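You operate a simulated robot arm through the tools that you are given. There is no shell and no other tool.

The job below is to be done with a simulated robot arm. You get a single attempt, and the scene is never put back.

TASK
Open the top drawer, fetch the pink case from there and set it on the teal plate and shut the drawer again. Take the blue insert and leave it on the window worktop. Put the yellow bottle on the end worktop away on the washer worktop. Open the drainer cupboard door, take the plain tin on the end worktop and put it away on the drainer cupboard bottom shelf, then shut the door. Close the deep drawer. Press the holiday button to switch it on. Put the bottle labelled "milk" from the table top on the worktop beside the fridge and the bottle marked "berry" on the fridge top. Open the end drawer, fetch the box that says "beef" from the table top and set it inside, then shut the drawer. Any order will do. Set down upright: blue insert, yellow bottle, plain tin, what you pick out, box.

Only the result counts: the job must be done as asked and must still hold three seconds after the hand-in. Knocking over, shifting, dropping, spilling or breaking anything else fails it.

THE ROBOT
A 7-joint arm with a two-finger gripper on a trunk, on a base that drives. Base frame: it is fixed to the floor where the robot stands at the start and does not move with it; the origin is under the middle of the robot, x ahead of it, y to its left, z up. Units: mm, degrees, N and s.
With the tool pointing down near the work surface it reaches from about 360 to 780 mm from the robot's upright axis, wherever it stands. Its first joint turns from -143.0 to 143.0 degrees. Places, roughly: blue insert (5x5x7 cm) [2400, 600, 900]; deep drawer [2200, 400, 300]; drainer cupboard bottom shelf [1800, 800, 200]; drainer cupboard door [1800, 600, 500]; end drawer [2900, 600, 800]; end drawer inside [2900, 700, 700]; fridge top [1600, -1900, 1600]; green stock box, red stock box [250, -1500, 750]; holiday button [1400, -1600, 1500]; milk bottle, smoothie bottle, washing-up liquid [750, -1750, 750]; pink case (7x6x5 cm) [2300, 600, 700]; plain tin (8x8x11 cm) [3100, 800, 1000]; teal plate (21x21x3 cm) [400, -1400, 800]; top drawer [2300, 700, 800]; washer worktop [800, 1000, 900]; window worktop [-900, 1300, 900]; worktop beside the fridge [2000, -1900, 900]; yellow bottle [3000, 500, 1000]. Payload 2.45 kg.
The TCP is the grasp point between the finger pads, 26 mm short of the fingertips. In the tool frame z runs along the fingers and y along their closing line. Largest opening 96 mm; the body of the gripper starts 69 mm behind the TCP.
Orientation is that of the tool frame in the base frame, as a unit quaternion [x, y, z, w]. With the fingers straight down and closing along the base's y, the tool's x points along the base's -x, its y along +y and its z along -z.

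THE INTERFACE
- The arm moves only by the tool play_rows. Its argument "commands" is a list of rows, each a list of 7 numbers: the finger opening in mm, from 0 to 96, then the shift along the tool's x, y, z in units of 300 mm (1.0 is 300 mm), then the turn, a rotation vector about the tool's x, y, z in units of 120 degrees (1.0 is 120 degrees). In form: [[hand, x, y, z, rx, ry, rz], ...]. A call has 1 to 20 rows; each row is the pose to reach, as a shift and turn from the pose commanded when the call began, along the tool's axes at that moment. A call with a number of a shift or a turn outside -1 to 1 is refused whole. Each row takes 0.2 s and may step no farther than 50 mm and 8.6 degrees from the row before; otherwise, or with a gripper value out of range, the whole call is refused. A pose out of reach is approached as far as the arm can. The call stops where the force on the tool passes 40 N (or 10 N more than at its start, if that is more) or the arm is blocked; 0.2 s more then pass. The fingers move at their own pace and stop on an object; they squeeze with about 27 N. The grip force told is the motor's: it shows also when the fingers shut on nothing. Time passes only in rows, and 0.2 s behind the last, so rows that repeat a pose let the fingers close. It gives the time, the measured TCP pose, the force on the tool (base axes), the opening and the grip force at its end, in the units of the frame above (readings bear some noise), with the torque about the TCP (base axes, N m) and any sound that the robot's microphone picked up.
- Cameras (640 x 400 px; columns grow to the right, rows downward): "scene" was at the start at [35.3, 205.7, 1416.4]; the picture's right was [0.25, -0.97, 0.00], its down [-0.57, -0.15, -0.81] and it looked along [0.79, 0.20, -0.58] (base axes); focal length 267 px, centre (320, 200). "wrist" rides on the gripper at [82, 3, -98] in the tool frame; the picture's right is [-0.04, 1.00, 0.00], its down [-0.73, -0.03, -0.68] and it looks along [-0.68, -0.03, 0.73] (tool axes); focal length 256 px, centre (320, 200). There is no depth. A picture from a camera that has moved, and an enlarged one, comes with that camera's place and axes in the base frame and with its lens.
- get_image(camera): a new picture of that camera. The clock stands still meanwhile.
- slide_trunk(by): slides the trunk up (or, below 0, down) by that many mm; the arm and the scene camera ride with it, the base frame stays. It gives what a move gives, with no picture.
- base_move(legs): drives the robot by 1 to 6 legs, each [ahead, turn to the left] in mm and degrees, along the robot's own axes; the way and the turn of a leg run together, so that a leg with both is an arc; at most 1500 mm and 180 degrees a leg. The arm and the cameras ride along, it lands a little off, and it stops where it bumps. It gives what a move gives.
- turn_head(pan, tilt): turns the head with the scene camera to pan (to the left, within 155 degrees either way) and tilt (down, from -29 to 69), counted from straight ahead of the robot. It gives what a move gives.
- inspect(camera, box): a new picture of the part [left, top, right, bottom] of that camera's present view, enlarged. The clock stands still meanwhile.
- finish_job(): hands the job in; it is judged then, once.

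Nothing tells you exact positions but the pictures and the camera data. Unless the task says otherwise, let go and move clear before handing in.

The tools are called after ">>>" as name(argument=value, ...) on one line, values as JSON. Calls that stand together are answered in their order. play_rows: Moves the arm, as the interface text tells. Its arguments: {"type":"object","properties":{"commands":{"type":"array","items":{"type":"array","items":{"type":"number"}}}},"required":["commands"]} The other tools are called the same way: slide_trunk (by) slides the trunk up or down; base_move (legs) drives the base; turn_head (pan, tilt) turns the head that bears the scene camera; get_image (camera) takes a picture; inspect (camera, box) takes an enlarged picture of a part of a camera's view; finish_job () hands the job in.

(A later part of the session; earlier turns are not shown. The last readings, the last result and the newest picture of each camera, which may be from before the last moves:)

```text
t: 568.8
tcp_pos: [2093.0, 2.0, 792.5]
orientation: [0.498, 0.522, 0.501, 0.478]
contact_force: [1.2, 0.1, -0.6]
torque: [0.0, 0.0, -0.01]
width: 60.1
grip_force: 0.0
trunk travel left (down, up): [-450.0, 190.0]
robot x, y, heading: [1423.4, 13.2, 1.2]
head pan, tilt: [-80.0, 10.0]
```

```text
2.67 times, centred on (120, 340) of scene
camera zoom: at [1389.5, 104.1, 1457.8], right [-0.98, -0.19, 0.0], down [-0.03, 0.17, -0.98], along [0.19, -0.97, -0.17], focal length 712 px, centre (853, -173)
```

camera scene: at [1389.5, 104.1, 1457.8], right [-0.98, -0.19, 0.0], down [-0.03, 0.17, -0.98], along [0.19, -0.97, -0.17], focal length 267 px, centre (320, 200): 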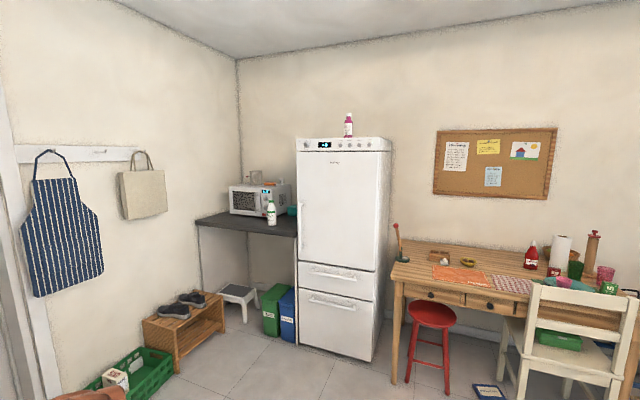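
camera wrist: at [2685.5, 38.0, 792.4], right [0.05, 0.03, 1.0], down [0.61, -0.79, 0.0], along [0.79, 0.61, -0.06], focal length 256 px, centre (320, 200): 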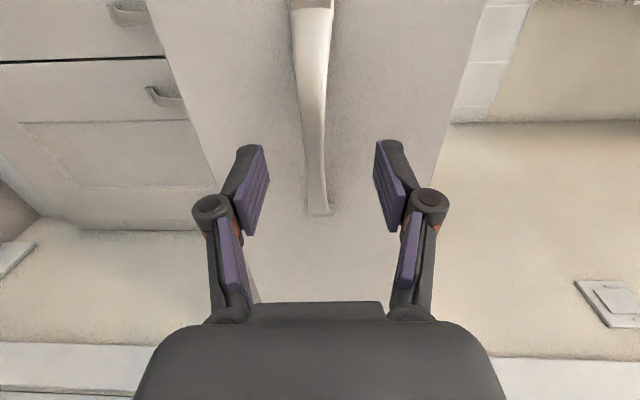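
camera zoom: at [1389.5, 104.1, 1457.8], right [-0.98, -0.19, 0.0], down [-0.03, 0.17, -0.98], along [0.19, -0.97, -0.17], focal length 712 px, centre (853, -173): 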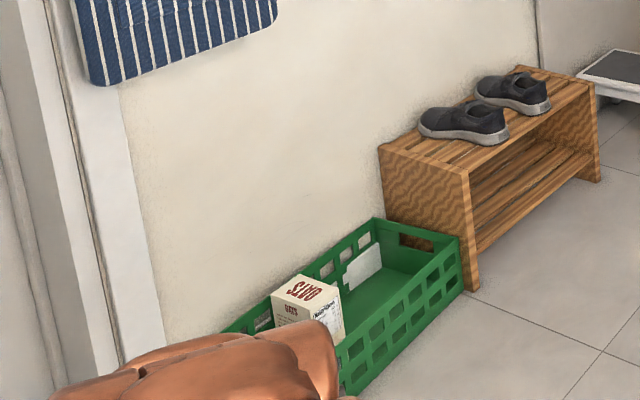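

The crate was pushed about 105 mm toward the rack; I'll pull it back at the end when my hand is free and the drawer is closed. Now the blue insert: re-roll the hand to camera-up with a 20° down pitch and drive over.

>>> slide_trunk(by=175)

>>> play_rows(commands=[[60, 0, 0, 0, 0, 0, 0.07], [60, 0, 0, 0, 0, 0, 0.14], [70, 0, 0, 0, 0, 0, 0.21], [70, 0, 0, 0, 0, 0, 0.28], [80, 0, 0, 0, 0, 0, 0.35], [80, 0, 0, 0, 0, 0, 0.42], [80, 0, 0, 0, 0, 0, 0.49], [80, 0, 0, 0, 0, 0, 0.56], [80, 0, 0, 0, 0, 0, 0.62], [80, 0, 0, 0, 0, 0, 0.68], [80, 0, 0, 0, 0, 0, 0.75]])

>>> play_rows(commands=[[80, 0, 0, 0.05, 0, -0.055, 0], [80, 0, 0, 0.1, 0, -0.11, 0], [80, 0, 0, 0.12, 0, -0.15, 0]])

>>> base_move(legs=[[0, -11.7], [810, 0], [0, 90]])

>>> turn_head(pan=0, tilt=30)

>>> get_image(camera="wrist")

>>> get_image(camera="scene")

```text
t: 570.8
tcp_pos: [2093.8, 0.9, 967.1]
orientation: [0.497, 0.522, 0.502, 0.478]
contact_force: [-0.1, 0.0, -0.2]
torque: [0.05, -0.01, 0.02]
width: 60.1
grip_force: 0.1
trunk travel left (down, up): [-625.0, 15.0]
robot x, y, heading: [1421.0, 8.2, 1.4]
head pan, tilt: [-80.0, 10.0]
```

```text
t: 573.2
tcp_pos: [2093.0, 0.7, 968.4]
orientation: [0.721, 0.016, 0.693, -0.017]
contact_force: [-0.2, 0.5, 0.3]
torque: [-0.02, -0.02, 0.01]
width: 80.0
grip_force: 0.0
trunk travel left (down, up): [-625.0, 15.0]
robot x, y, heading: [1423.4, 14.0, 1.3]
head pan, tilt: [-80.0, 10.0]
```

```text
t: 574.0
tcp_pos: [2129.3, 3.0, 966.2]
orientation: [0.821, 0.019, 0.571, -0.014]
contact_force: [-0.5, 0.4, -0.1]
torque: [-0.02, 0.0, -0.02]
width: 80.1
grip_force: 0.0
trunk travel left (down, up): [-625.0, 15.0]
robot x, y, heading: [1427.1, 14.6, 1.6]
head pan, tilt: [-80.0, 10.0]
```

```text
t: 582.9
tcp_pos: [2367.3, 553.9, 965.7]
orientation: [0.621, 0.535, 0.433, -0.374]
contact_force: [-0.1, 0.1, 0.6]
torque: [-0.03, 0.0, -0.01]
width: 80.2
grip_force: 0.0
trunk travel left (down, up): [-625.0, 15.0]
robot x, y, heading: [2221.7, -133.3, 79.8]
head pan, tilt: [-80.0, 10.0]
```

```text
t: 584.5
tcp_pos: [2368.7, 554.3, 965.7]
orientation: [0.622, 0.535, 0.433, -0.373]
contact_force: [-0.1, -0.6, -0.5]
torque: [0.0, -0.01, 0.0]
width: 80.1
grip_force: 0.2
trunk travel left (down, up): [-625.0, 15.0]
robot x, y, heading: [2223.2, -135.6, 79.9]
head pan, tilt: [0.0, 30.0]
```

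```text
taken
camera wrist: at [2362.8, 491.5, 1075.8], right [0.99, -0.16, -0.04], down [-0.16, -0.88, -0.45], along [0.04, 0.45, -0.89], focal length 256 px, centre (320, 200)
```

wrist: 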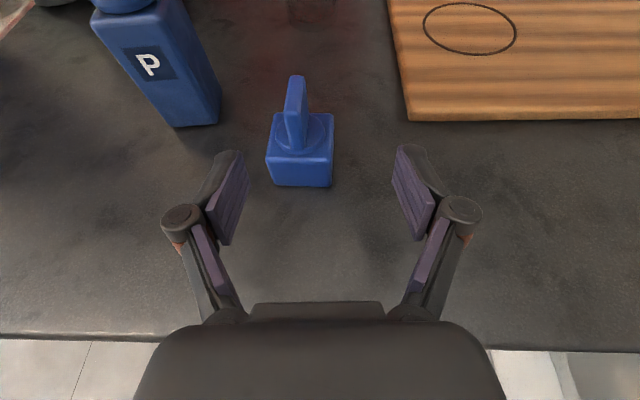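

```text
taken
camera scene: at [2050.1, -61.8, 1600.4], right [0.98, -0.18, 0.0], down [-0.09, -0.49, -0.87], along [0.15, 0.85, -0.5], focal length 267 px, centre (320, 200)
```

scene: 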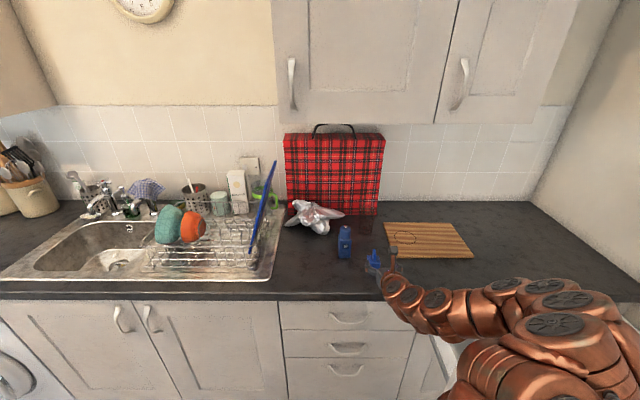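

The insert's cube is at about (2361, 617). I align and move in carefully, keeping clear of the "P" bottle.

>>> play_rows(commands=[[76, -0.02, -0.03, 0, 0, 0, 0], [76, -0.036, -0.057, 0.03, 0, 0, 0], [76, -0.036, -0.057, 0.1, 0, 0, 0], [76, -0.036, -0.057, 0.17, 0, 0, 0], [76, -0.036, -0.057, 0.225, 0, 0, 0], [76, -0.036, -0.057, 0.225, 0, 0, 0]])

>>> get_image(camera="wrist")

```text
t: 585.9
tcp_pos: [2358.9, 616.9, 931.3]
orientation: [0.623, 0.535, 0.433, -0.372]
contact_force: [-0.4, -0.4, -0.5]
torque: [0.02, 0.01, 0.01]
width: 75.9
grip_force: 0.1
trunk travel left (down, up): [-625.0, 15.0]
robot x, y, heading: [2221.9, -135.4, 79.9]
head pan, tilt: [0.0, 30.0]
```

```text
taken
camera wrist: at [2353.8, 553.8, 1042.8], right [0.99, -0.16, -0.04], down [-0.16, -0.88, -0.45], along [0.04, 0.45, -0.89], focal length 256 px, centre (320, 200)
```

wrist: 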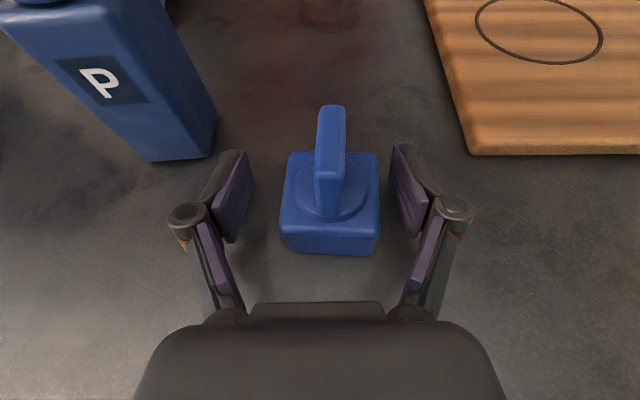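

>>> play_rows(commands=[[76, 0, 0.016, 0, 0, 0, 0], [60, 0, 0.016, 0, 0, 0, 0], [45, 0, 0.016, 0, 0, 0, 0], [38, 0, 0.016, 0, 0, 0, 0], [38, 0, 0.016, 0, 0, 0, 0]])

>>> play_rows(commands=[[35, 0.08, 0, -0.03, 0, 0, 0], [35, 0.2, 0, -0.07, 0, 0, 0], [35, 0.33, 0, -0.12, 0, 0, 0]])

>>> get_image(camera="wrist")

```text
t: 587.0
tcp_pos: [2364.6, 617.0, 932.8]
orientation: [0.622, 0.535, 0.433, -0.372]
contact_force: [-0.1, -1.0, 0.3]
torque: [-0.03, -0.03, -0.01]
width: 42.1
grip_force: 27.0
trunk travel left (down, up): [-625.0, 15.0]
robot x, y, heading: [2220.3, -136.3, 79.8]
head pan, tilt: [0.0, 30.0]
```

```text
t: 587.9
tcp_pos: [2364.9, 615.7, 1036.9]
orientation: [0.622, 0.537, 0.431, -0.373]
contact_force: [-0.4, 0.9, -0.7]
torque: [0.02, 0.01, 0.02]
width: 42.0
grip_force: 27.0
trunk travel left (down, up): [-625.0, 15.0]
robot x, y, heading: [2221.0, -133.4, 79.8]
head pan, tilt: [0.0, 30.0]
```

```text
taken
camera wrist: at [2359.5, 553.1, 1147.0], right [0.99, -0.16, -0.04], down [-0.16, -0.88, -0.45], along [0.04, 0.45, -0.89], focal length 256 px, centre (320, 200)
```

wrist: 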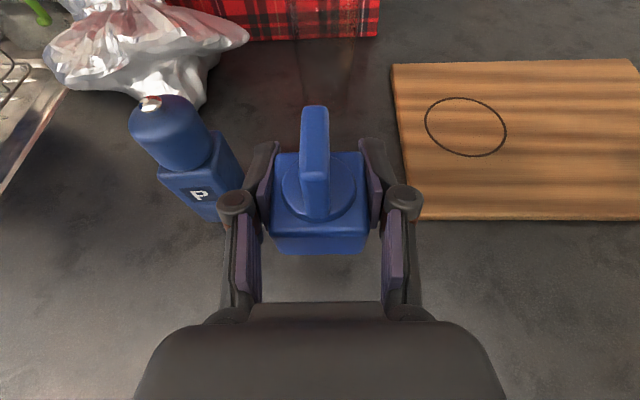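

The blue insert is held. To avoid the window wall with the extended arm, I'll drive to mid-room, turn around, and reverse toward the window end before turning to the worktop.

>>> base_move(legs=[[-150, 0], [0, 90], [700, 0], [0, 90], [0, 90]])

>>> base_move(legs=[[-1150, 0], [-1000, 0]])

>>> turn_head(pan=100, tilt=30)

>>> get_image(camera="scene")

>>> turn_head(pan=155, tilt=40)

>>> get_image(camera="scene")

```text
t: 604.2
tcp_pos: [2252.0, -281.6, 1037.5]
orientation: [0.819, -0.052, 0.571, 0.036]
contact_force: [0.0, 0.7, 0.0]
torque: [0.03, 0.01, -0.01]
width: 42.6
grip_force: 26.7
trunk travel left (down, up): [-625.0, 15.0]
robot x, y, heading: [1495.9, -161.0, -9.0]
head pan, tilt: [0.0, 30.0]
```

```text
t: 614.9
tcp_pos: [130.6, 49.3, 1037.5]
orientation: [0.82, -0.054, 0.569, 0.037]
contact_force: [-0.2, -0.4, -0.1]
torque: [0.03, 0.01, 0.05]
width: 43.0
grip_force: 27.1
trunk travel left (down, up): [-625.0, 15.0]
robot x, y, heading: [-624.9, 180.0, -9.2]
head pan, tilt: [0.0, 30.0]
```

```text
t: 616.6
tcp_pos: [122.7, 51.8, 1045.2]
orientation: [0.816, -0.053, 0.574, 0.037]
contact_force: [0.3, -0.2, -0.2]
torque: [-0.03, -0.01, -0.02]
width: 42.9
grip_force: 26.8
trunk travel left (down, up): [-625.0, 15.0]
robot x, y, heading: [-625.0, 178.9, -8.5]
head pan, tilt: [100.0, 30.0]
```

```text
taken
camera scene: at [-629.7, 454.7, 1603.1], right [1.0, 0.02, -0.01], down [0.0, -0.5, -0.87], along [-0.02, 0.87, -0.5], focal length 267 px, centre (320, 200)
```

scene: 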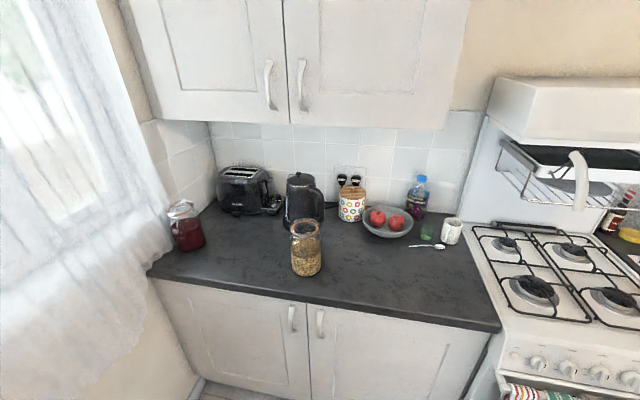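

```text
t: 617.9
tcp_pos: [123.2, 52.0, 1044.3]
orientation: [0.816, -0.053, 0.574, 0.037]
contact_force: [0.0, -0.2, -0.5]
torque: [0.02, 0.01, -0.01]
width: 42.6
grip_force: 27.5
trunk travel left (down, up): [-625.0, 15.0]
robot x, y, heading: [-623.7, 177.3, -8.8]
head pan, tilt: [154.7, 40.0]
```

```text
taken
camera scene: at [-698.4, 412.1, 1588.4], right [0.56, 0.83, 0.0], down [0.52, -0.36, -0.77], along [-0.64, 0.43, -0.64], focal length 267 px, centre (320, 200)
```

scene: 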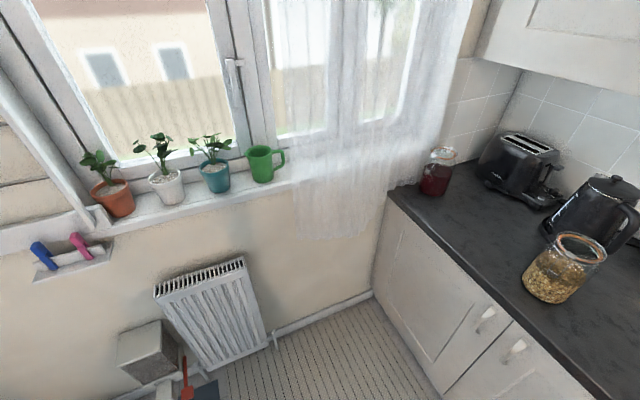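

I'm at the window end. The free spot is right of the pasta jar. I turn to face the worktop and drive in.

>>> base_move(legs=[[0, 88.3]])

>>> turn_head(pan=0, tilt=35)

>>> get_image(camera="scene")

>>> get_image(camera="wrist")

```text
t: 622.0
tcp_pos: [-478.6, 918.5, 1045.7]
orientation: [0.62, 0.533, 0.436, -0.376]
contact_force: [-0.2, 0.7, -0.9]
torque: [0.02, 0.01, -0.02]
width: 42.7
grip_force: 27.0
trunk travel left (down, up): [-625.0, 15.0]
robot x, y, heading: [-624.2, 174.6, 80.1]
head pan, tilt: [154.7, 40.0]
```

```text
t: 624.5
tcp_pos: [-479.5, 925.7, 1039.5]
orientation: [0.622, 0.534, 0.435, -0.373]
contact_force: [0.4, 0.8, -0.8]
torque: [-0.04, 0.0, -0.01]
width: 43.0
grip_force: 27.0
trunk travel left (down, up): [-625.0, 15.0]
robot x, y, heading: [-621.7, 180.9, 79.8]
head pan, tilt: [0.0, 35.0]
```

```text
taken
camera scene: at [-790.8, 236.0, 1595.6], right [0.98, -0.18, 0.0], down [-0.1, -0.56, -0.82], along [0.14, 0.81, -0.57], focal length 267 px, centre (320, 200)
```

scene: 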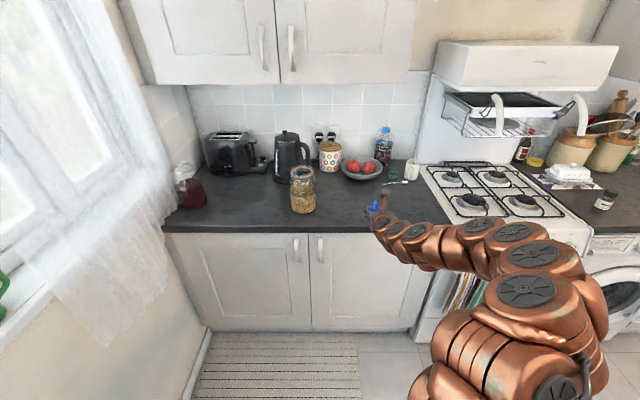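

```text
taken
camera wrist: at [-485.5, 863.1, 1148.9], right [0.99, -0.17, -0.04], down [-0.16, -0.88, -0.46], along [0.04, 0.45, -0.89], focal length 256 px, centre (320, 200)
```

wrist: 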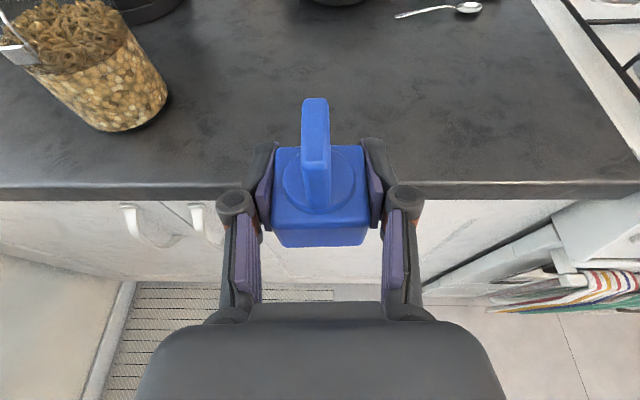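

>>> base_move(legs=[[170, 0]])

>>> slide_trunk(by=-85)

>>> get_image(camera="wrist")

>>> get_image(camera="scene")

```text
t: 625.9
tcp_pos: [-454.1, 1093.7, 1037.1]
orientation: [0.621, 0.536, 0.434, -0.373]
contact_force: [0.9, -0.2, 0.6]
torque: [-0.01, 0.0, 0.04]
width: 42.9
grip_force: 26.9
trunk travel left (down, up): [-625.0, 15.0]
robot x, y, heading: [-591.9, 342.4, 79.9]
head pan, tilt: [0.0, 35.0]
```

```text
t: 627.1
tcp_pos: [-468.2, 1096.3, 952.3]
orientation: [0.617, 0.54, 0.439, -0.369]
contact_force: [-0.6, -0.2, -0.2]
torque: [-0.01, -0.04, -0.03]
width: 42.8
grip_force: 27.1
trunk travel left (down, up): [-540.0, 100.0]
robot x, y, heading: [-590.6, 345.9, 80.0]
head pan, tilt: [0.0, 35.0]
```

```text
taken
camera wrist: at [-476.6, 1033.1, 1061.8], right [0.99, -0.16, -0.02], down [-0.15, -0.88, -0.45], along [0.06, 0.45, -0.89], focal length 256 px, centre (320, 200)
```

wrist: 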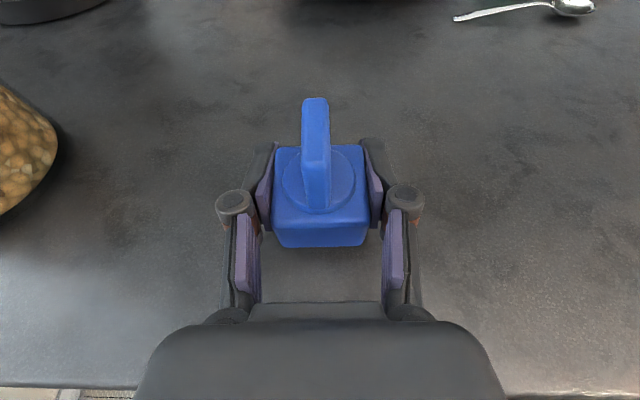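

```text
taken
camera scene: at [-740.6, 411.2, 1512.5], right [0.98, -0.17, -0.02], down [-0.11, -0.56, -0.82], along [0.13, 0.81, -0.57], focal length 267 px, centre (320, 200)
```

scene: 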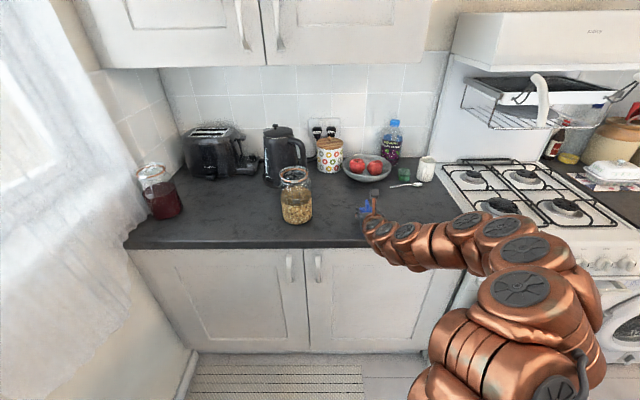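

>>> play_rows(commands=[[35, -0.025, 0, 0.009, 0, 0, 0], [35, -0.038, 0, 0.014, 0, 0, 0], [35, -0.047, 0, 0.0175, 0, 0, 0], [35, -0.056, 0, 0.021, 0, 0, 0], [35, -0.065, 0, 0.0245, 0, 0, 0], [35, -0.074, 0, 0.028, 0, 0, 0], [35, -0.083, 0, 0.0315, 0, 0, 0], [35, -0.092, 0, 0.035, 0, 0, 0]])

>>> get_image(camera="wrist")

```text
t: 628.8
tcp_pos: [-481.5, 1099.4, 930.3]
orientation: [0.611, 0.541, 0.449, -0.365]
contact_force: [2.7, 8.9, 25.4]
torque: [0.38, 0.58, -0.37]
width: 43.0
grip_force: 26.9
trunk travel left (down, up): [-540.0, 100.0]
robot x, y, heading: [-592.5, 348.2, 79.8]
head pan, tilt: [0.0, 35.0]
stopped in row 8: the force on the tool passed its limit at 44 N (the readings are from after the stop); the commanded pose is now the measured one
```

```text
taken
camera wrist: at [-492.7, 1034.7, 1039.7], right [0.99, -0.16, 0.0], down [-0.14, -0.87, -0.47], along [0.08, 0.46, -0.88], focal length 256 px, centre (320, 200)
```

wrist: 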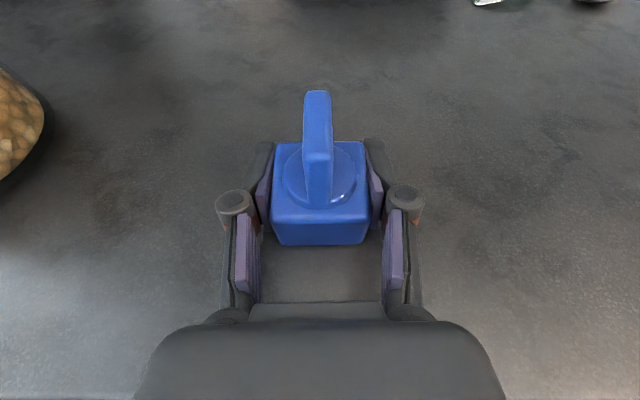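

>>> play_rows(commands=[[35, 0.006, 0, -0.002, 0, 0, 0], [35, 0.012, 0, -0.004, 0, 0, 0], [35, 0.012, 0, -0.004, 0, 0, 0], [35, 0.012, 0, -0.004, 0, 0, 0]])

```text
t: 629.8
tcp_pos: [-483.3, 1100.2, 931.7]
orientation: [0.613, 0.542, 0.446, -0.363]
contact_force: [2.8, 1.7, 11.3]
torque: [0.32, 0.16, -0.11]
width: 43.0
grip_force: 27.3
trunk travel left (down, up): [-540.0, 100.0]
robot x, y, heading: [-591.2, 346.8, 80.3]
head pan, tilt: [0.0, 35.0]
```

>>> play_rows(commands=[[46, 0.003, 0, -0.001, 0, 0, 0], [56, 0.004, 0, -0.001, 0, 0, 0], [70, 0.004, 0, -0.001, 0, 0, 0], [80, 0.004, 0, -0.001, 0, 0, 0]])

>>> get_image(camera="wrist")

```text
t: 630.8
tcp_pos: [-483.5, 1099.1, 932.7]
orientation: [0.612, 0.543, 0.445, -0.364]
contact_force: [-0.1, -0.7, 0.0]
torque: [-0.01, 0.03, 0.01]
width: 80.1
grip_force: 0.0
trunk travel left (down, up): [-540.0, 100.0]
robot x, y, heading: [-594.5, 348.6, 80.1]
head pan, tilt: [0.0, 35.0]
```

```text
taken
camera wrist: at [-492.8, 1035.2, 1042.1], right [0.99, -0.16, 0.0], down [-0.14, -0.88, -0.46], along [0.07, 0.46, -0.89], focal length 256 px, centre (320, 200)
```

wrist: 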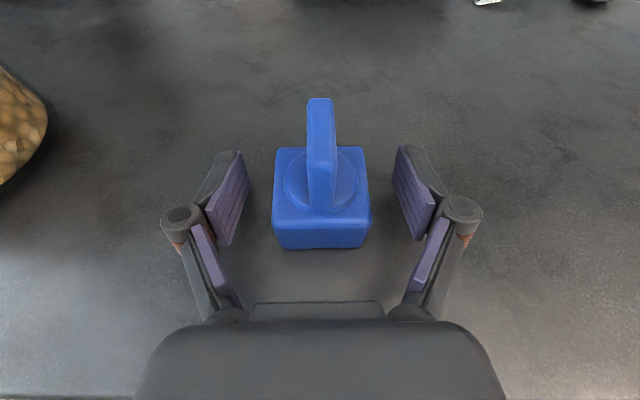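

The insert stands free. I withdraw the arm along the tool axis, raise, and back away.

>>> play_rows(commands=[[80, 0, 0, -0.08, 0, 0, 0], [80, 0, 0, -0.16, 0, 0, 0], [80, 0.05, 0, -0.22, 0, 0, 0], [80, 0.15, 0, -0.22, 0, 0, 0], [80, 0.25, 0, -0.22, 0, 0, 0]])

>>> get_image(camera="wrist")

>>> base_move(legs=[[-200, 0]])

>>> get_image(camera="wrist")

>>> get_image(camera="scene")

```text
t: 632.0
tcp_pos: [-492.3, 1061.1, 1025.0]
orientation: [0.612, 0.542, 0.446, -0.364]
contact_force: [0.7, -0.3, 0.2]
torque: [-0.01, -0.02, -0.04]
width: 80.0
grip_force: 0.1
trunk travel left (down, up): [-540.0, 100.0]
robot x, y, heading: [-592.6, 345.1, 79.8]
head pan, tilt: [0.0, 35.0]
```

```text
taken
camera wrist: at [-502.3, 997.9, 1134.3], right [0.99, -0.16, 0.0], down [-0.14, -0.88, -0.46], along [0.07, 0.46, -0.89], focal length 256 px, centre (320, 200)
```

wrist: 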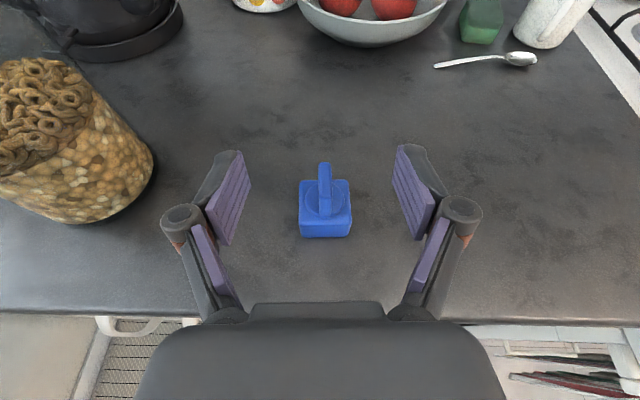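

```text
t: 633.6
tcp_pos: [-523.4, 862.3, 1025.0]
orientation: [0.613, 0.541, 0.447, -0.363]
contact_force: [-0.9, -0.3, 0.1]
torque: [0.01, 0.0, -0.02]
width: 80.2
grip_force: 0.0
trunk travel left (down, up): [-540.0, 100.0]
robot x, y, heading: [-628.8, 149.8, 79.5]
head pan, tilt: [0.0, 35.0]
```

```text
taken
camera wrist: at [-534.6, 799.2, 1134.5], right [0.99, -0.17, 0.0], down [-0.15, -0.87, -0.46], along [0.08, 0.46, -0.89], focal length 256 px, centre (320, 200)
```

wrist: 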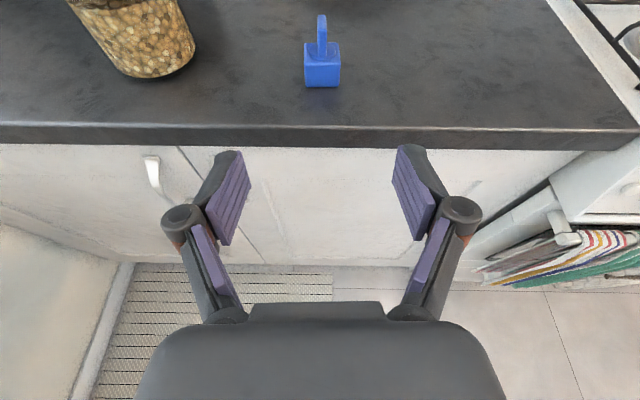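

```text
taken
camera scene: at [-801.8, 203.3, 1510.0], right [0.98, -0.18, 0.0], down [-0.1, -0.56, -0.82], along [0.15, 0.81, -0.57], focal length 267 px, centre (320, 200)
```

scene: 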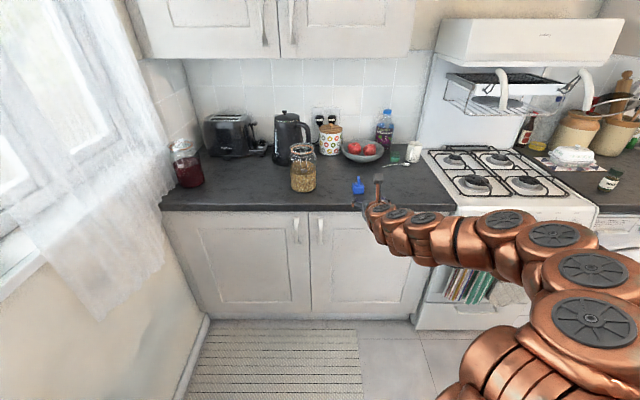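

The blue insert stands on the window worktop. Next the BEEF box on the table: I drive over facing the table, and pitch the tool steeper (≈55° down) so the hand comes in over the plate and pink case.

>>> base_move(legs=[[0, -90], [1330, 0], [0, -90]])

>>> play_rows(commands=[[70, 0, 0, 0, 0, -0.06, 0.019], [70, 0, 0, 0, 0, -0.12, 0.019], [70, 0, 0, 0, 0, -0.18, 0.019], [70, 0, 0, 0, 0, -0.24, 0.019], [70, 0, 0, 0, 0, -0.29, 0.019]])

>>> turn_head(pan=-10, tilt=35)

>>> get_image(camera="scene")

>>> get_image(camera="wrist")

```text
t: 647.9
tcp_pos: [591.4, -806.8, 1015.4]
orientation: [-0.555, 0.605, -0.368, -0.437]
contact_force: [0.7, 0.1, 0.8]
torque: [-0.02, 0.01, -0.01]
width: 80.0
grip_force: 0.1
trunk travel left (down, up): [-540.0, 100.0]
robot x, y, heading: [672.6, -79.9, -97.7]
head pan, tilt: [0.0, 35.0]
```

```text
t: 649.0
tcp_pos: [589.2, -806.1, 1015.7]
orientation: [-0.627, 0.72, -0.194, -0.228]
contact_force: [-0.2, -0.5, 0.4]
torque: [0.03, -0.01, 0.02]
width: 70.0
grip_force: 0.0
trunk travel left (down, up): [-540.0, 100.0]
robot x, y, heading: [666.2, -78.2, -98.1]
head pan, tilt: [0.0, 35.0]
```

```text
t: 649.8
tcp_pos: [590.7, -806.2, 1016.4]
orientation: [-0.627, 0.719, -0.194, -0.23]
contact_force: [-0.9, -0.3, -0.2]
torque: [-0.01, -0.01, -0.03]
width: 70.1
grip_force: 0.0
trunk travel left (down, up): [-540.0, 100.0]
robot x, y, heading: [668.5, -77.1, -98.1]
head pan, tilt: [-10.0, 35.0]
```

```text
taken
camera scene: at [829.2, -135.1, 1507.6], right [-0.95, 0.31, 0.0], down [0.18, 0.55, -0.82], along [-0.25, -0.78, -0.57], focal length 267 px, centre (320, 200)
```

scene: 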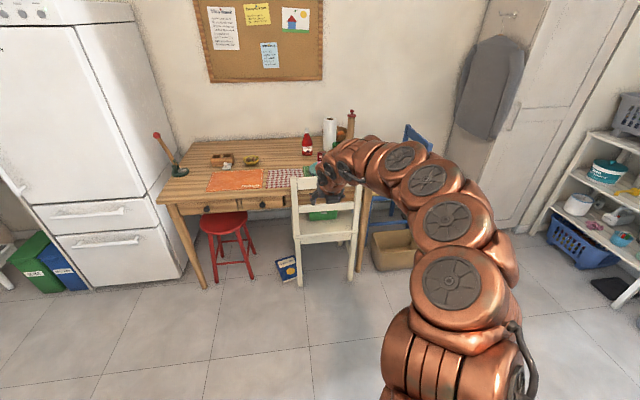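

```text
taken
camera wrist: at [587.2, -815.7, 1142.3], right [-0.99, 0.17, -0.01], down [0.17, 0.98, 0.14], along [0.04, 0.13, -0.99], focal length 256 px, centre (320, 200)
```

wrist: 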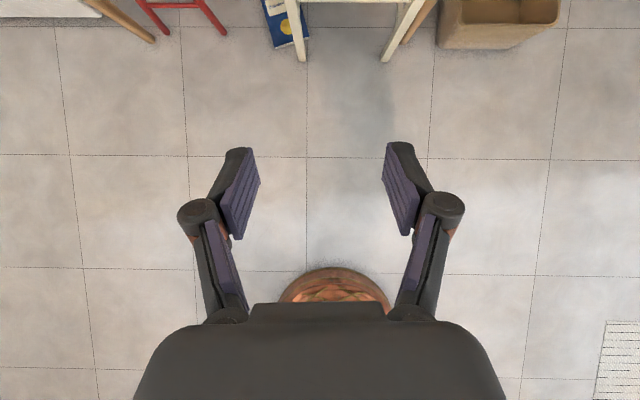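

The view is good: chair legs are at the table edge. I drive forward 700 mm with the hand high over the chair and plate.

>>> base_move(legs=[[0, -1.5], [690, 0]])

>>> get_image(camera="wrist")

>>> get_image(camera="scene")

```text
t: 654.0
tcp_pos: [444.5, -1493.8, 1014.9]
orientation: [-0.613, 0.73, -0.19, -0.233]
contact_force: [0.2, -0.4, -0.3]
torque: [0.0, -0.02, 0.0]
width: 70.0
grip_force: 0.0
trunk travel left (down, up): [-540.0, 100.0]
robot x, y, heading: [553.0, -769.6, -100.2]
head pan, tilt: [-10.0, 35.0]
```

```text
taken
camera wrist: at [441.1, -1503.2, 1142.3], right [-0.98, 0.21, -0.02], down [0.2, 0.97, 0.14], along [0.04, 0.13, -0.99], focal length 256 px, centre (320, 200)
```

wrist: 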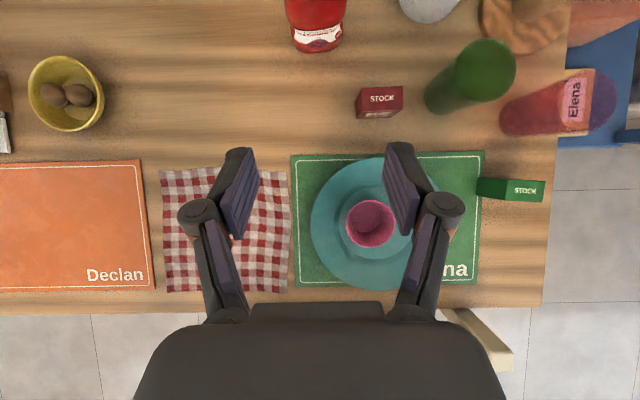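

```text
taken
camera scene: at [707.3, -831.7, 1507.6], right [-0.94, 0.34, 0.0], down [0.2, 0.54, -0.82], along [-0.28, -0.77, -0.57], focal length 267 px, centre (320, 200)
```

scene: 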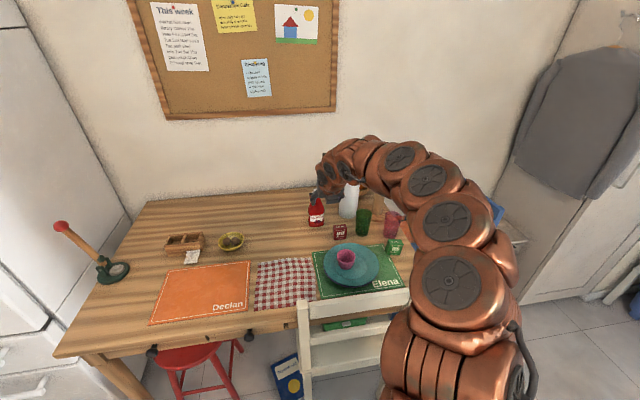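

The BEEF box is clearly visible at about (351, -1566). I drive 80 mm closer, align, and then slide in along the tool axis.

>>> base_move(legs=[[80, 0]])

>>> play_rows(commands=[[80, -0.1, 0.06, 0, 0, 0, 0], [80, -0.2, 0.12, 0, 0, 0, 0], [80, -0.3, 0.18, 0, 0, 0, 0], [80, -0.41, 0.25, 0, 0, 0, 0], [80, -0.41, 0.25, 0.1, 0, 0, 0], [80, -0.41, 0.25, 0.2, 0, 0, 0], [80, -0.41, 0.25, 0.3, 0, 0, 0]])

>>> get_image(camera="wrist")

>>> get_image(camera="scene")

```text
t: 655.0
tcp_pos: [431.2, -1571.2, 1014.8]
orientation: [-0.614, 0.729, -0.191, -0.233]
contact_force: [-0.1, 0.5, 0.0]
torque: [0.01, 0.0, -0.01]
width: 69.8
grip_force: 0.1
trunk travel left (down, up): [-540.0, 100.0]
robot x, y, heading: [535.2, -848.3, -100.2]
head pan, tilt: [-10.0, 35.0]
```

```text
t: 656.6
tcp_pos: [362.9, -1511.3, 872.7]
orientation: [-0.614, 0.73, -0.19, -0.232]
contact_force: [0.0, 0.1, -0.2]
torque: [0.01, -0.02, 0.02]
width: 80.1
grip_force: 0.0
trunk travel left (down, up): [-540.0, 100.0]
robot x, y, heading: [535.4, -847.4, -100.1]
head pan, tilt: [-10.0, 35.0]
```

```text
taken
camera wrist: at [360.0, -1521.6, 998.8], right [-0.98, 0.21, -0.01], down [0.2, 0.97, 0.14], along [0.04, 0.13, -0.99], focal length 256 px, centre (320, 200)
```

wrist: 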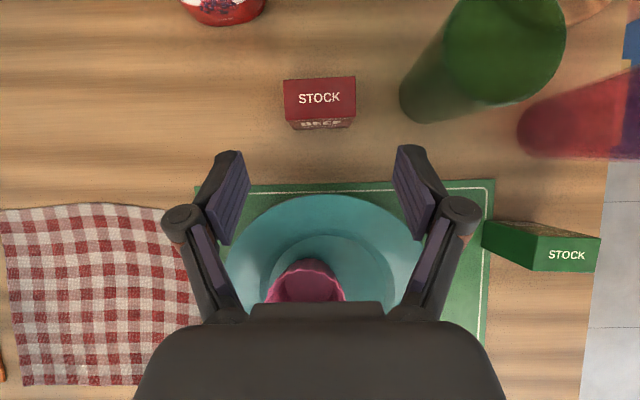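

```text
taken
camera scene: at [693.2, -909.7, 1507.7], right [-0.94, 0.34, 0.0], down [0.2, 0.54, -0.82], along [-0.28, -0.77, -0.57], focal length 267 px, centre (320, 200)
```

scene: 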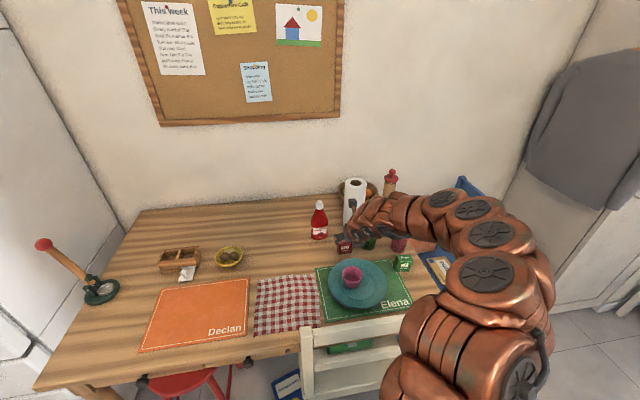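

>>> play_rows(commands=[[70, 0, 0, 0.1, 0, 0, 0], [70, 0, 0, 0.2, 0, 0, 0], [70, 0, 0, 0.28, 0, 0, 0], [70, 0, 0, 0.33, 0, 0, 0], [70, 0, 0, 0.33, 0, 0, 0]])

>>> get_image(camera="wrist")

```text
t: 657.8
tcp_pos: [355.6, -1568.2, 789.9]
orientation: [-0.615, 0.729, -0.191, -0.232]
contact_force: [-0.4, 0.2, -0.9]
torque: [0.0, 0.02, 0.04]
width: 70.0
grip_force: 0.0
trunk travel left (down, up): [-540.0, 100.0]
robot x, y, heading: [533.5, -843.4, -100.3]
head pan, tilt: [-10.0, 35.0]
```

```text
taken
camera wrist: at [351.2, -1577.3, 916.6], right [-0.98, 0.2, -0.02], down [0.2, 0.97, 0.14], along [0.04, 0.13, -0.99], focal length 256 px, centre (320, 200)
```

wrist: 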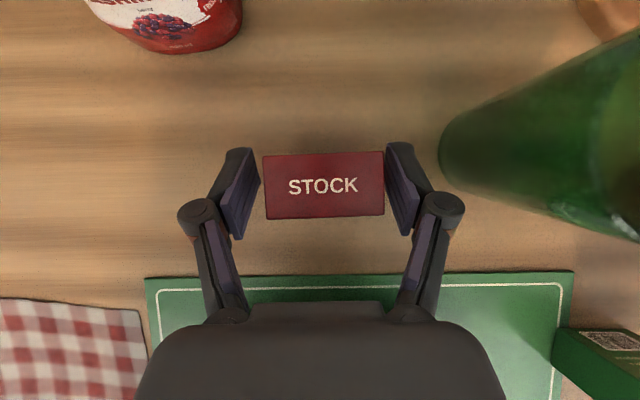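

>>> play_rows(commands=[[60, 0, 0.005, 0, 0, 0, 0], [50, 0, 0.005, 0, 0, 0, 0], [42, 0, 0.005, 0, 0, 0, 0], [40, 0, 0.005, 0, 0, 0, 0], [40, 0, 0.005, 0, 0, 0, 0]])

>>> slide_trunk(by=100)

>>> play_rows(commands=[[40, 0.05, 0, -0.1, 0, 0, 0], [40, 0.1, 0, -0.2, 0, 0, 0], [40, 0.15, 0, -0.3, 0, 0, 0], [40, 0.2, 0, -0.4, 0, 0, 0]])

>>> get_image(camera="wrist")

```text
t: 659.0
tcp_pos: [353.2, -1566.8, 789.6]
orientation: [-0.614, 0.73, -0.191, -0.233]
contact_force: [-0.4, 0.7, -0.5]
torque: [-0.02, 0.04, 0.0]
width: 51.3
grip_force: 26.7
trunk travel left (down, up): [-540.0, 100.0]
robot x, y, heading: [538.0, -846.6, -100.1]
head pan, tilt: [-10.0, 35.0]
```

```text
t: 660.4
tcp_pos: [353.1, -1566.8, 890.1]
orientation: [-0.614, 0.73, -0.191, -0.233]
contact_force: [0.3, -0.4, -1.5]
torque: [-0.02, -0.03, -0.02]
width: 51.2
grip_force: 27.3
trunk travel left (down, up): [-640.0, 0.0]
robot x, y, heading: [537.3, -845.4, -100.1]
head pan, tilt: [-10.0, 35.0]
```

```text
t: 661.4
tcp_pos: [354.3, -1548.2, 1023.7]
orientation: [-0.614, 0.73, -0.19, -0.233]
contact_force: [0.4, -0.9, -1.2]
torque: [-0.01, 0.01, 0.0]
width: 51.4
grip_force: 26.6
trunk travel left (down, up): [-640.0, 0.0]
robot x, y, heading: [537.3, -847.3, -100.3]
head pan, tilt: [-10.0, 35.0]
```

```text
taken
camera wrist: at [351.7, -1557.6, 1150.6], right [-0.98, 0.21, -0.01], down [0.2, 0.97, 0.14], along [0.04, 0.13, -0.99], focal length 256 px, centre (320, 200)
```

wrist: 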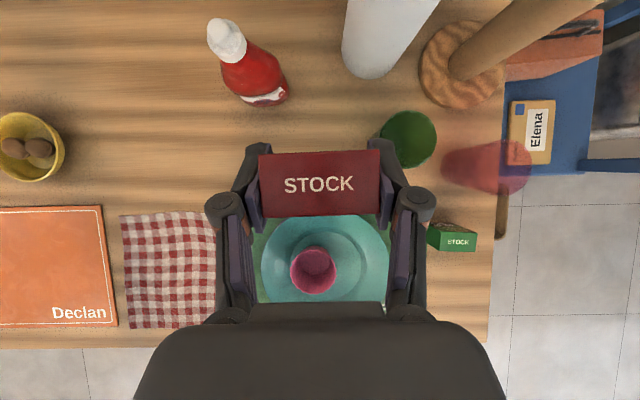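

The BEEF box is held. I back out and reverse along the room to the open end drawer.

>>> base_move(legs=[[-700, 0], [0, -86.2], [-1010, 0], [-1010, 0], [0, -93.5]])

>>> turn_head(pan=-15, tilt=40)

>>> get_image(camera="scene")

>>> get_image(camera="wrist")

```text
t: 682.7
tcp_pos: [2868.7, 317.4, 1024.0]
orientation: [0.728, 0.616, 0.232, -0.191]
contact_force: [0.0, -0.1, -0.6]
torque: [-0.01, 0.03, -0.01]
width: 51.3
grip_force: 26.9
trunk travel left (down, up): [-640.0, 0.0]
robot x, y, heading: [2693.4, -383.7, 80.1]
head pan, tilt: [-10.0, 35.0]
```

```text
t: 683.3
tcp_pos: [2869.1, 316.7, 1024.0]
orientation: [0.728, 0.616, 0.233, -0.191]
contact_force: [0.2, -0.1, -1.2]
torque: [0.01, -0.02, -0.01]
width: 51.2
grip_force: 27.3
trunk travel left (down, up): [-640.0, 0.0]
robot x, y, heading: [2690.6, -384.4, 80.3]
head pan, tilt: [-15.0, 40.0]
```

```text
taken
camera scene: at [2540.8, -324.1, 1600.1], right [0.91, -0.42, 0.0], down [-0.27, -0.58, -0.77], along [0.32, 0.7, -0.64], focal length 267 px, centre (320, 200)
```

scene: 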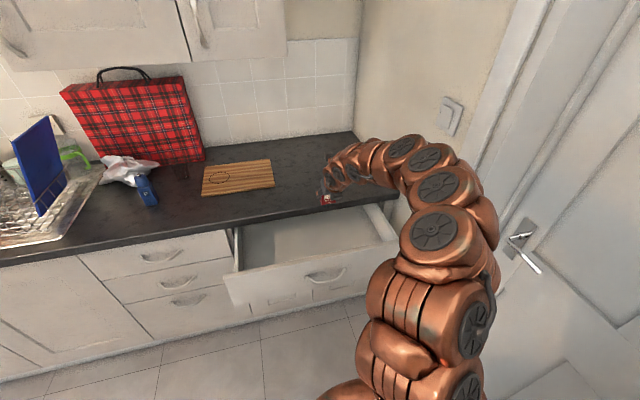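

```text
taken
camera wrist: at [2872.9, 328.5, 1150.6], right [0.98, -0.2, -0.01], down [-0.2, -0.97, 0.14], along [-0.04, -0.13, -0.99], focal length 256 px, centre (320, 200)
```

wrist: 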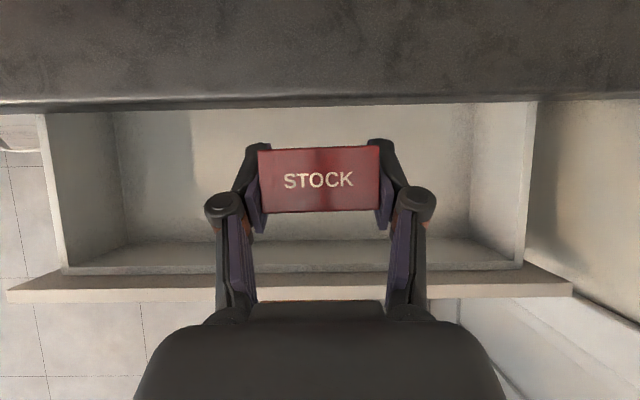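

The BEEF box is right above the empty end drawer. I shift 17 mm deeper and lower with the trunk.

>>> play_rows(commands=[[40, 0.046, 0, 0.033, 0, 0, 0], [40, 0.046, 0, 0.033, 0, 0, 0]])

>>> slide_trunk(by=-150)

>>> get_image(camera="wrist")

>>> slide_trunk(by=-80)

>>> get_image(camera="wrist")

>>> get_image(camera="scene")

```text
t: 683.9
tcp_pos: [2870.0, 336.0, 1024.3]
orientation: [0.728, 0.616, 0.232, -0.192]
contact_force: [-0.3, -0.7, -1.3]
torque: [0.02, -0.01, -0.04]
width: 51.3
grip_force: 27.3
trunk travel left (down, up): [-640.0, 0.0]
robot x, y, heading: [2693.5, -383.8, 80.2]
head pan, tilt: [-15.0, 40.0]
```

```text
t: 685.7
tcp_pos: [2871.4, 335.4, 874.7]
orientation: [0.728, 0.616, 0.232, -0.191]
contact_force: [0.1, 0.6, -0.5]
torque: [0.0, -0.03, -0.03]
width: 51.2
grip_force: 27.3
trunk travel left (down, up): [-490.0, 150.0]
robot x, y, heading: [2691.7, -387.1, 80.2]
head pan, tilt: [-15.0, 40.0]
```

```text
taken
camera wrist: at [2875.4, 345.1, 1000.8], right [0.98, -0.2, -0.02], down [-0.2, -0.97, 0.14], along [-0.04, -0.13, -0.99], focal length 256 px, centre (320, 200)
```

wrist: 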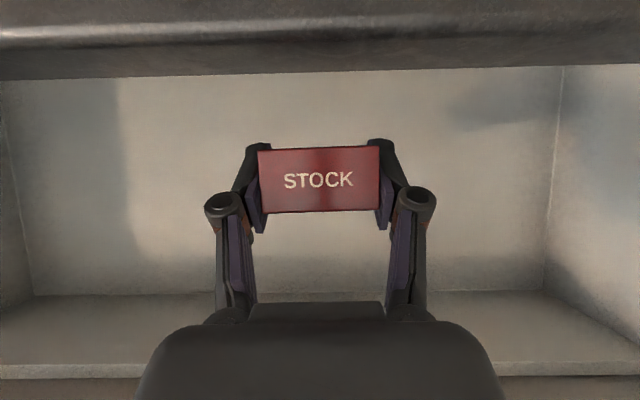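

```text
t: 686.8
tcp_pos: [2872.0, 334.7, 794.5]
orientation: [0.728, 0.616, 0.232, -0.191]
contact_force: [0.3, 0.5, -0.8]
torque: [0.0, 0.02, 0.04]
width: 51.1
grip_force: 27.7
trunk travel left (down, up): [-410.0, 230.0]
robot x, y, heading: [2692.9, -379.5, 80.0]
head pan, tilt: [-15.0, 40.0]
```

```text
taken
camera wrist: at [2875.3, 345.1, 920.8], right [0.98, -0.2, -0.02], down [-0.2, -0.97, 0.14], along [-0.04, -0.13, -0.99], focal length 256 px, centre (320, 200)
```

wrist: 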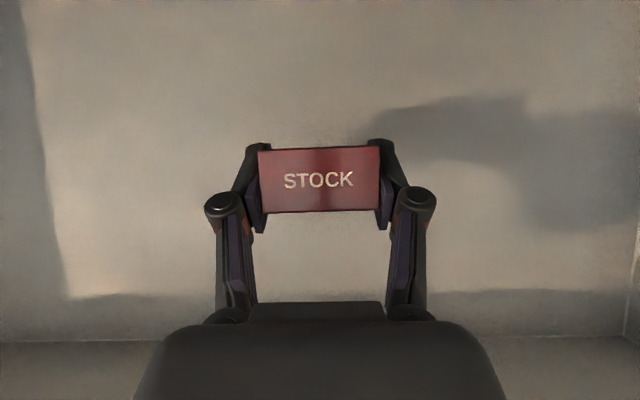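

```text
taken
camera scene: at [2540.8, -324.1, 1370.1], right [0.91, -0.42, 0.0], down [-0.27, -0.58, -0.77], along [0.32, 0.7, -0.64], focal length 267 px, centre (320, 200)
```

scene: 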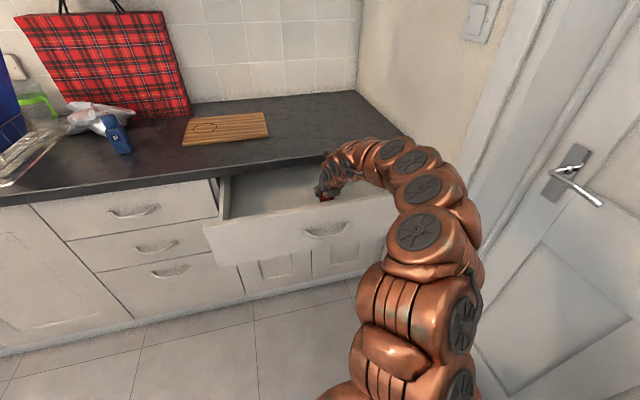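

>>> play_rows(commands=[[40, -0.019, 0, 0.027, 0, 0, 0], [40, -0.034, 0, 0.049, 0, 0, 0], [40, -0.0415, 0, 0.0594, 0, 0, 0], [40, -0.0473, 0, 0.0676, 0, 0, 0], [40, -0.053, 0, 0.0758, 0, 0, 0], [40, -0.0588, 0, 0.084, 0, 0, 0], [40, -0.0645, 0, 0.092, 0, 0, 0], [40, -0.07, 0, 0.1, 0, 0, 0], [40, -0.076, 0, 0.1085, 0, 0, 0], [40, -0.082, 0, 0.117, 0, 0, 0], [40, -0.088, 0, 0.1255, 0, 0, 0]])

>>> get_image(camera="wrist")

```text
t: 689.2
tcp_pos: [2870.9, 332.9, 749.3]
orientation: [0.728, 0.615, 0.233, -0.192]
contact_force: [-1.5, 2.2, 29.7]
torque: [0.28, 0.2, -0.02]
width: 51.3
grip_force: 26.8
trunk travel left (down, up): [-410.0, 230.0]
robot x, y, heading: [2687.6, -384.3, 80.4]
head pan, tilt: [-15.0, 40.0]
```

```text
taken
camera wrist: at [2874.9, 344.1, 876.7], right [0.98, -0.2, -0.02], down [-0.2, -0.97, 0.13], along [-0.04, -0.13, -0.99], focal length 256 px, centre (320, 200)
```

wrist: 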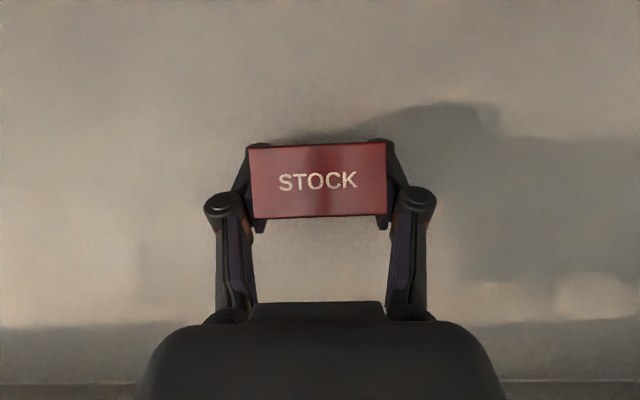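

Contact with the drawer floor. I relieve the pressure, open, and retreat upward.

>>> play_rows(commands=[[50, 0.007, 0, -0.01, 0, 0, 0], [54, 0.008, 0, -0.011, 0, 0, 0], [64, 0.008, 0, -0.011, 0, 0, 0], [74, 0.008, 0, -0.011, 0, 0, 0], [76, 0.008, 0, -0.011, 0, 0, 0]])

>>> get_image(camera="wrist")

>>> slide_trunk(by=230)

>>> get_image(camera="wrist")

```text
t: 690.4
tcp_pos: [2872.2, 334.3, 751.4]
orientation: [0.729, 0.616, 0.232, -0.19]
contact_force: [0.6, -0.7, -0.2]
torque: [0.0, 0.01, 0.01]
width: 76.0
grip_force: 0.0
trunk travel left (down, up): [-410.0, 230.0]
robot x, y, heading: [2692.1, -383.8, 79.9]
head pan, tilt: [-15.0, 40.0]
```

```text
taken
camera wrist: at [2875.6, 344.9, 878.7], right [0.98, -0.2, -0.01], down [-0.2, -0.97, 0.14], along [-0.04, -0.13, -0.99], focal length 256 px, centre (320, 200)
```

wrist: 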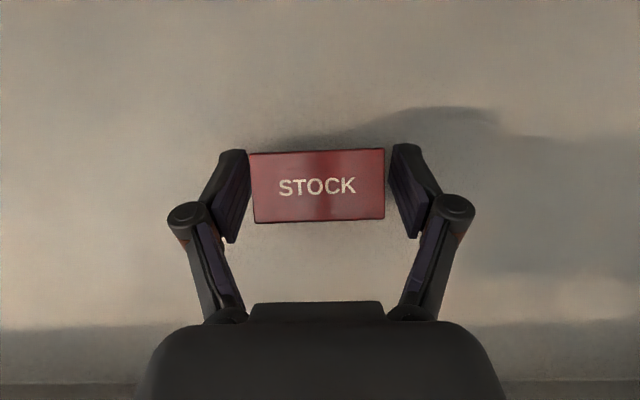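

```text
t: 692.9
tcp_pos: [2870.8, 333.2, 981.1]
orientation: [0.729, 0.615, 0.233, -0.19]
contact_force: [0.4, -0.1, 0.4]
torque: [-0.01, 0.03, -0.01]
width: 76.1
grip_force: 0.0
trunk travel left (down, up): [-640.0, 0.0]
robot x, y, heading: [2692.5, -381.9, 80.2]
head pan, tilt: [-15.0, 40.0]
```

```text
taken
camera wrist: at [2875.6, 344.9, 1108.8], right [0.98, -0.2, -0.01], down [-0.2, -0.97, 0.14], along [-0.04, -0.13, -0.99], focal length 256 px, centre (320, 200)
```

wrist: 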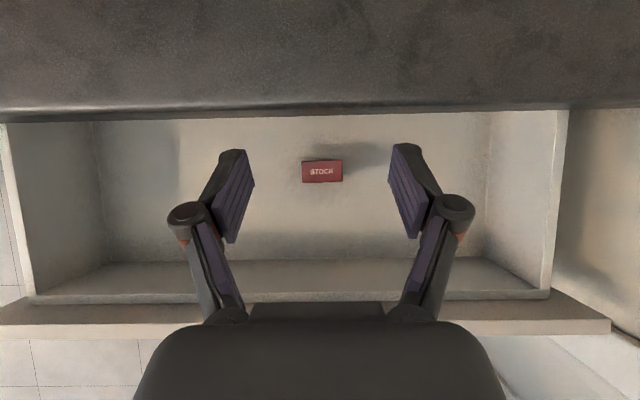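

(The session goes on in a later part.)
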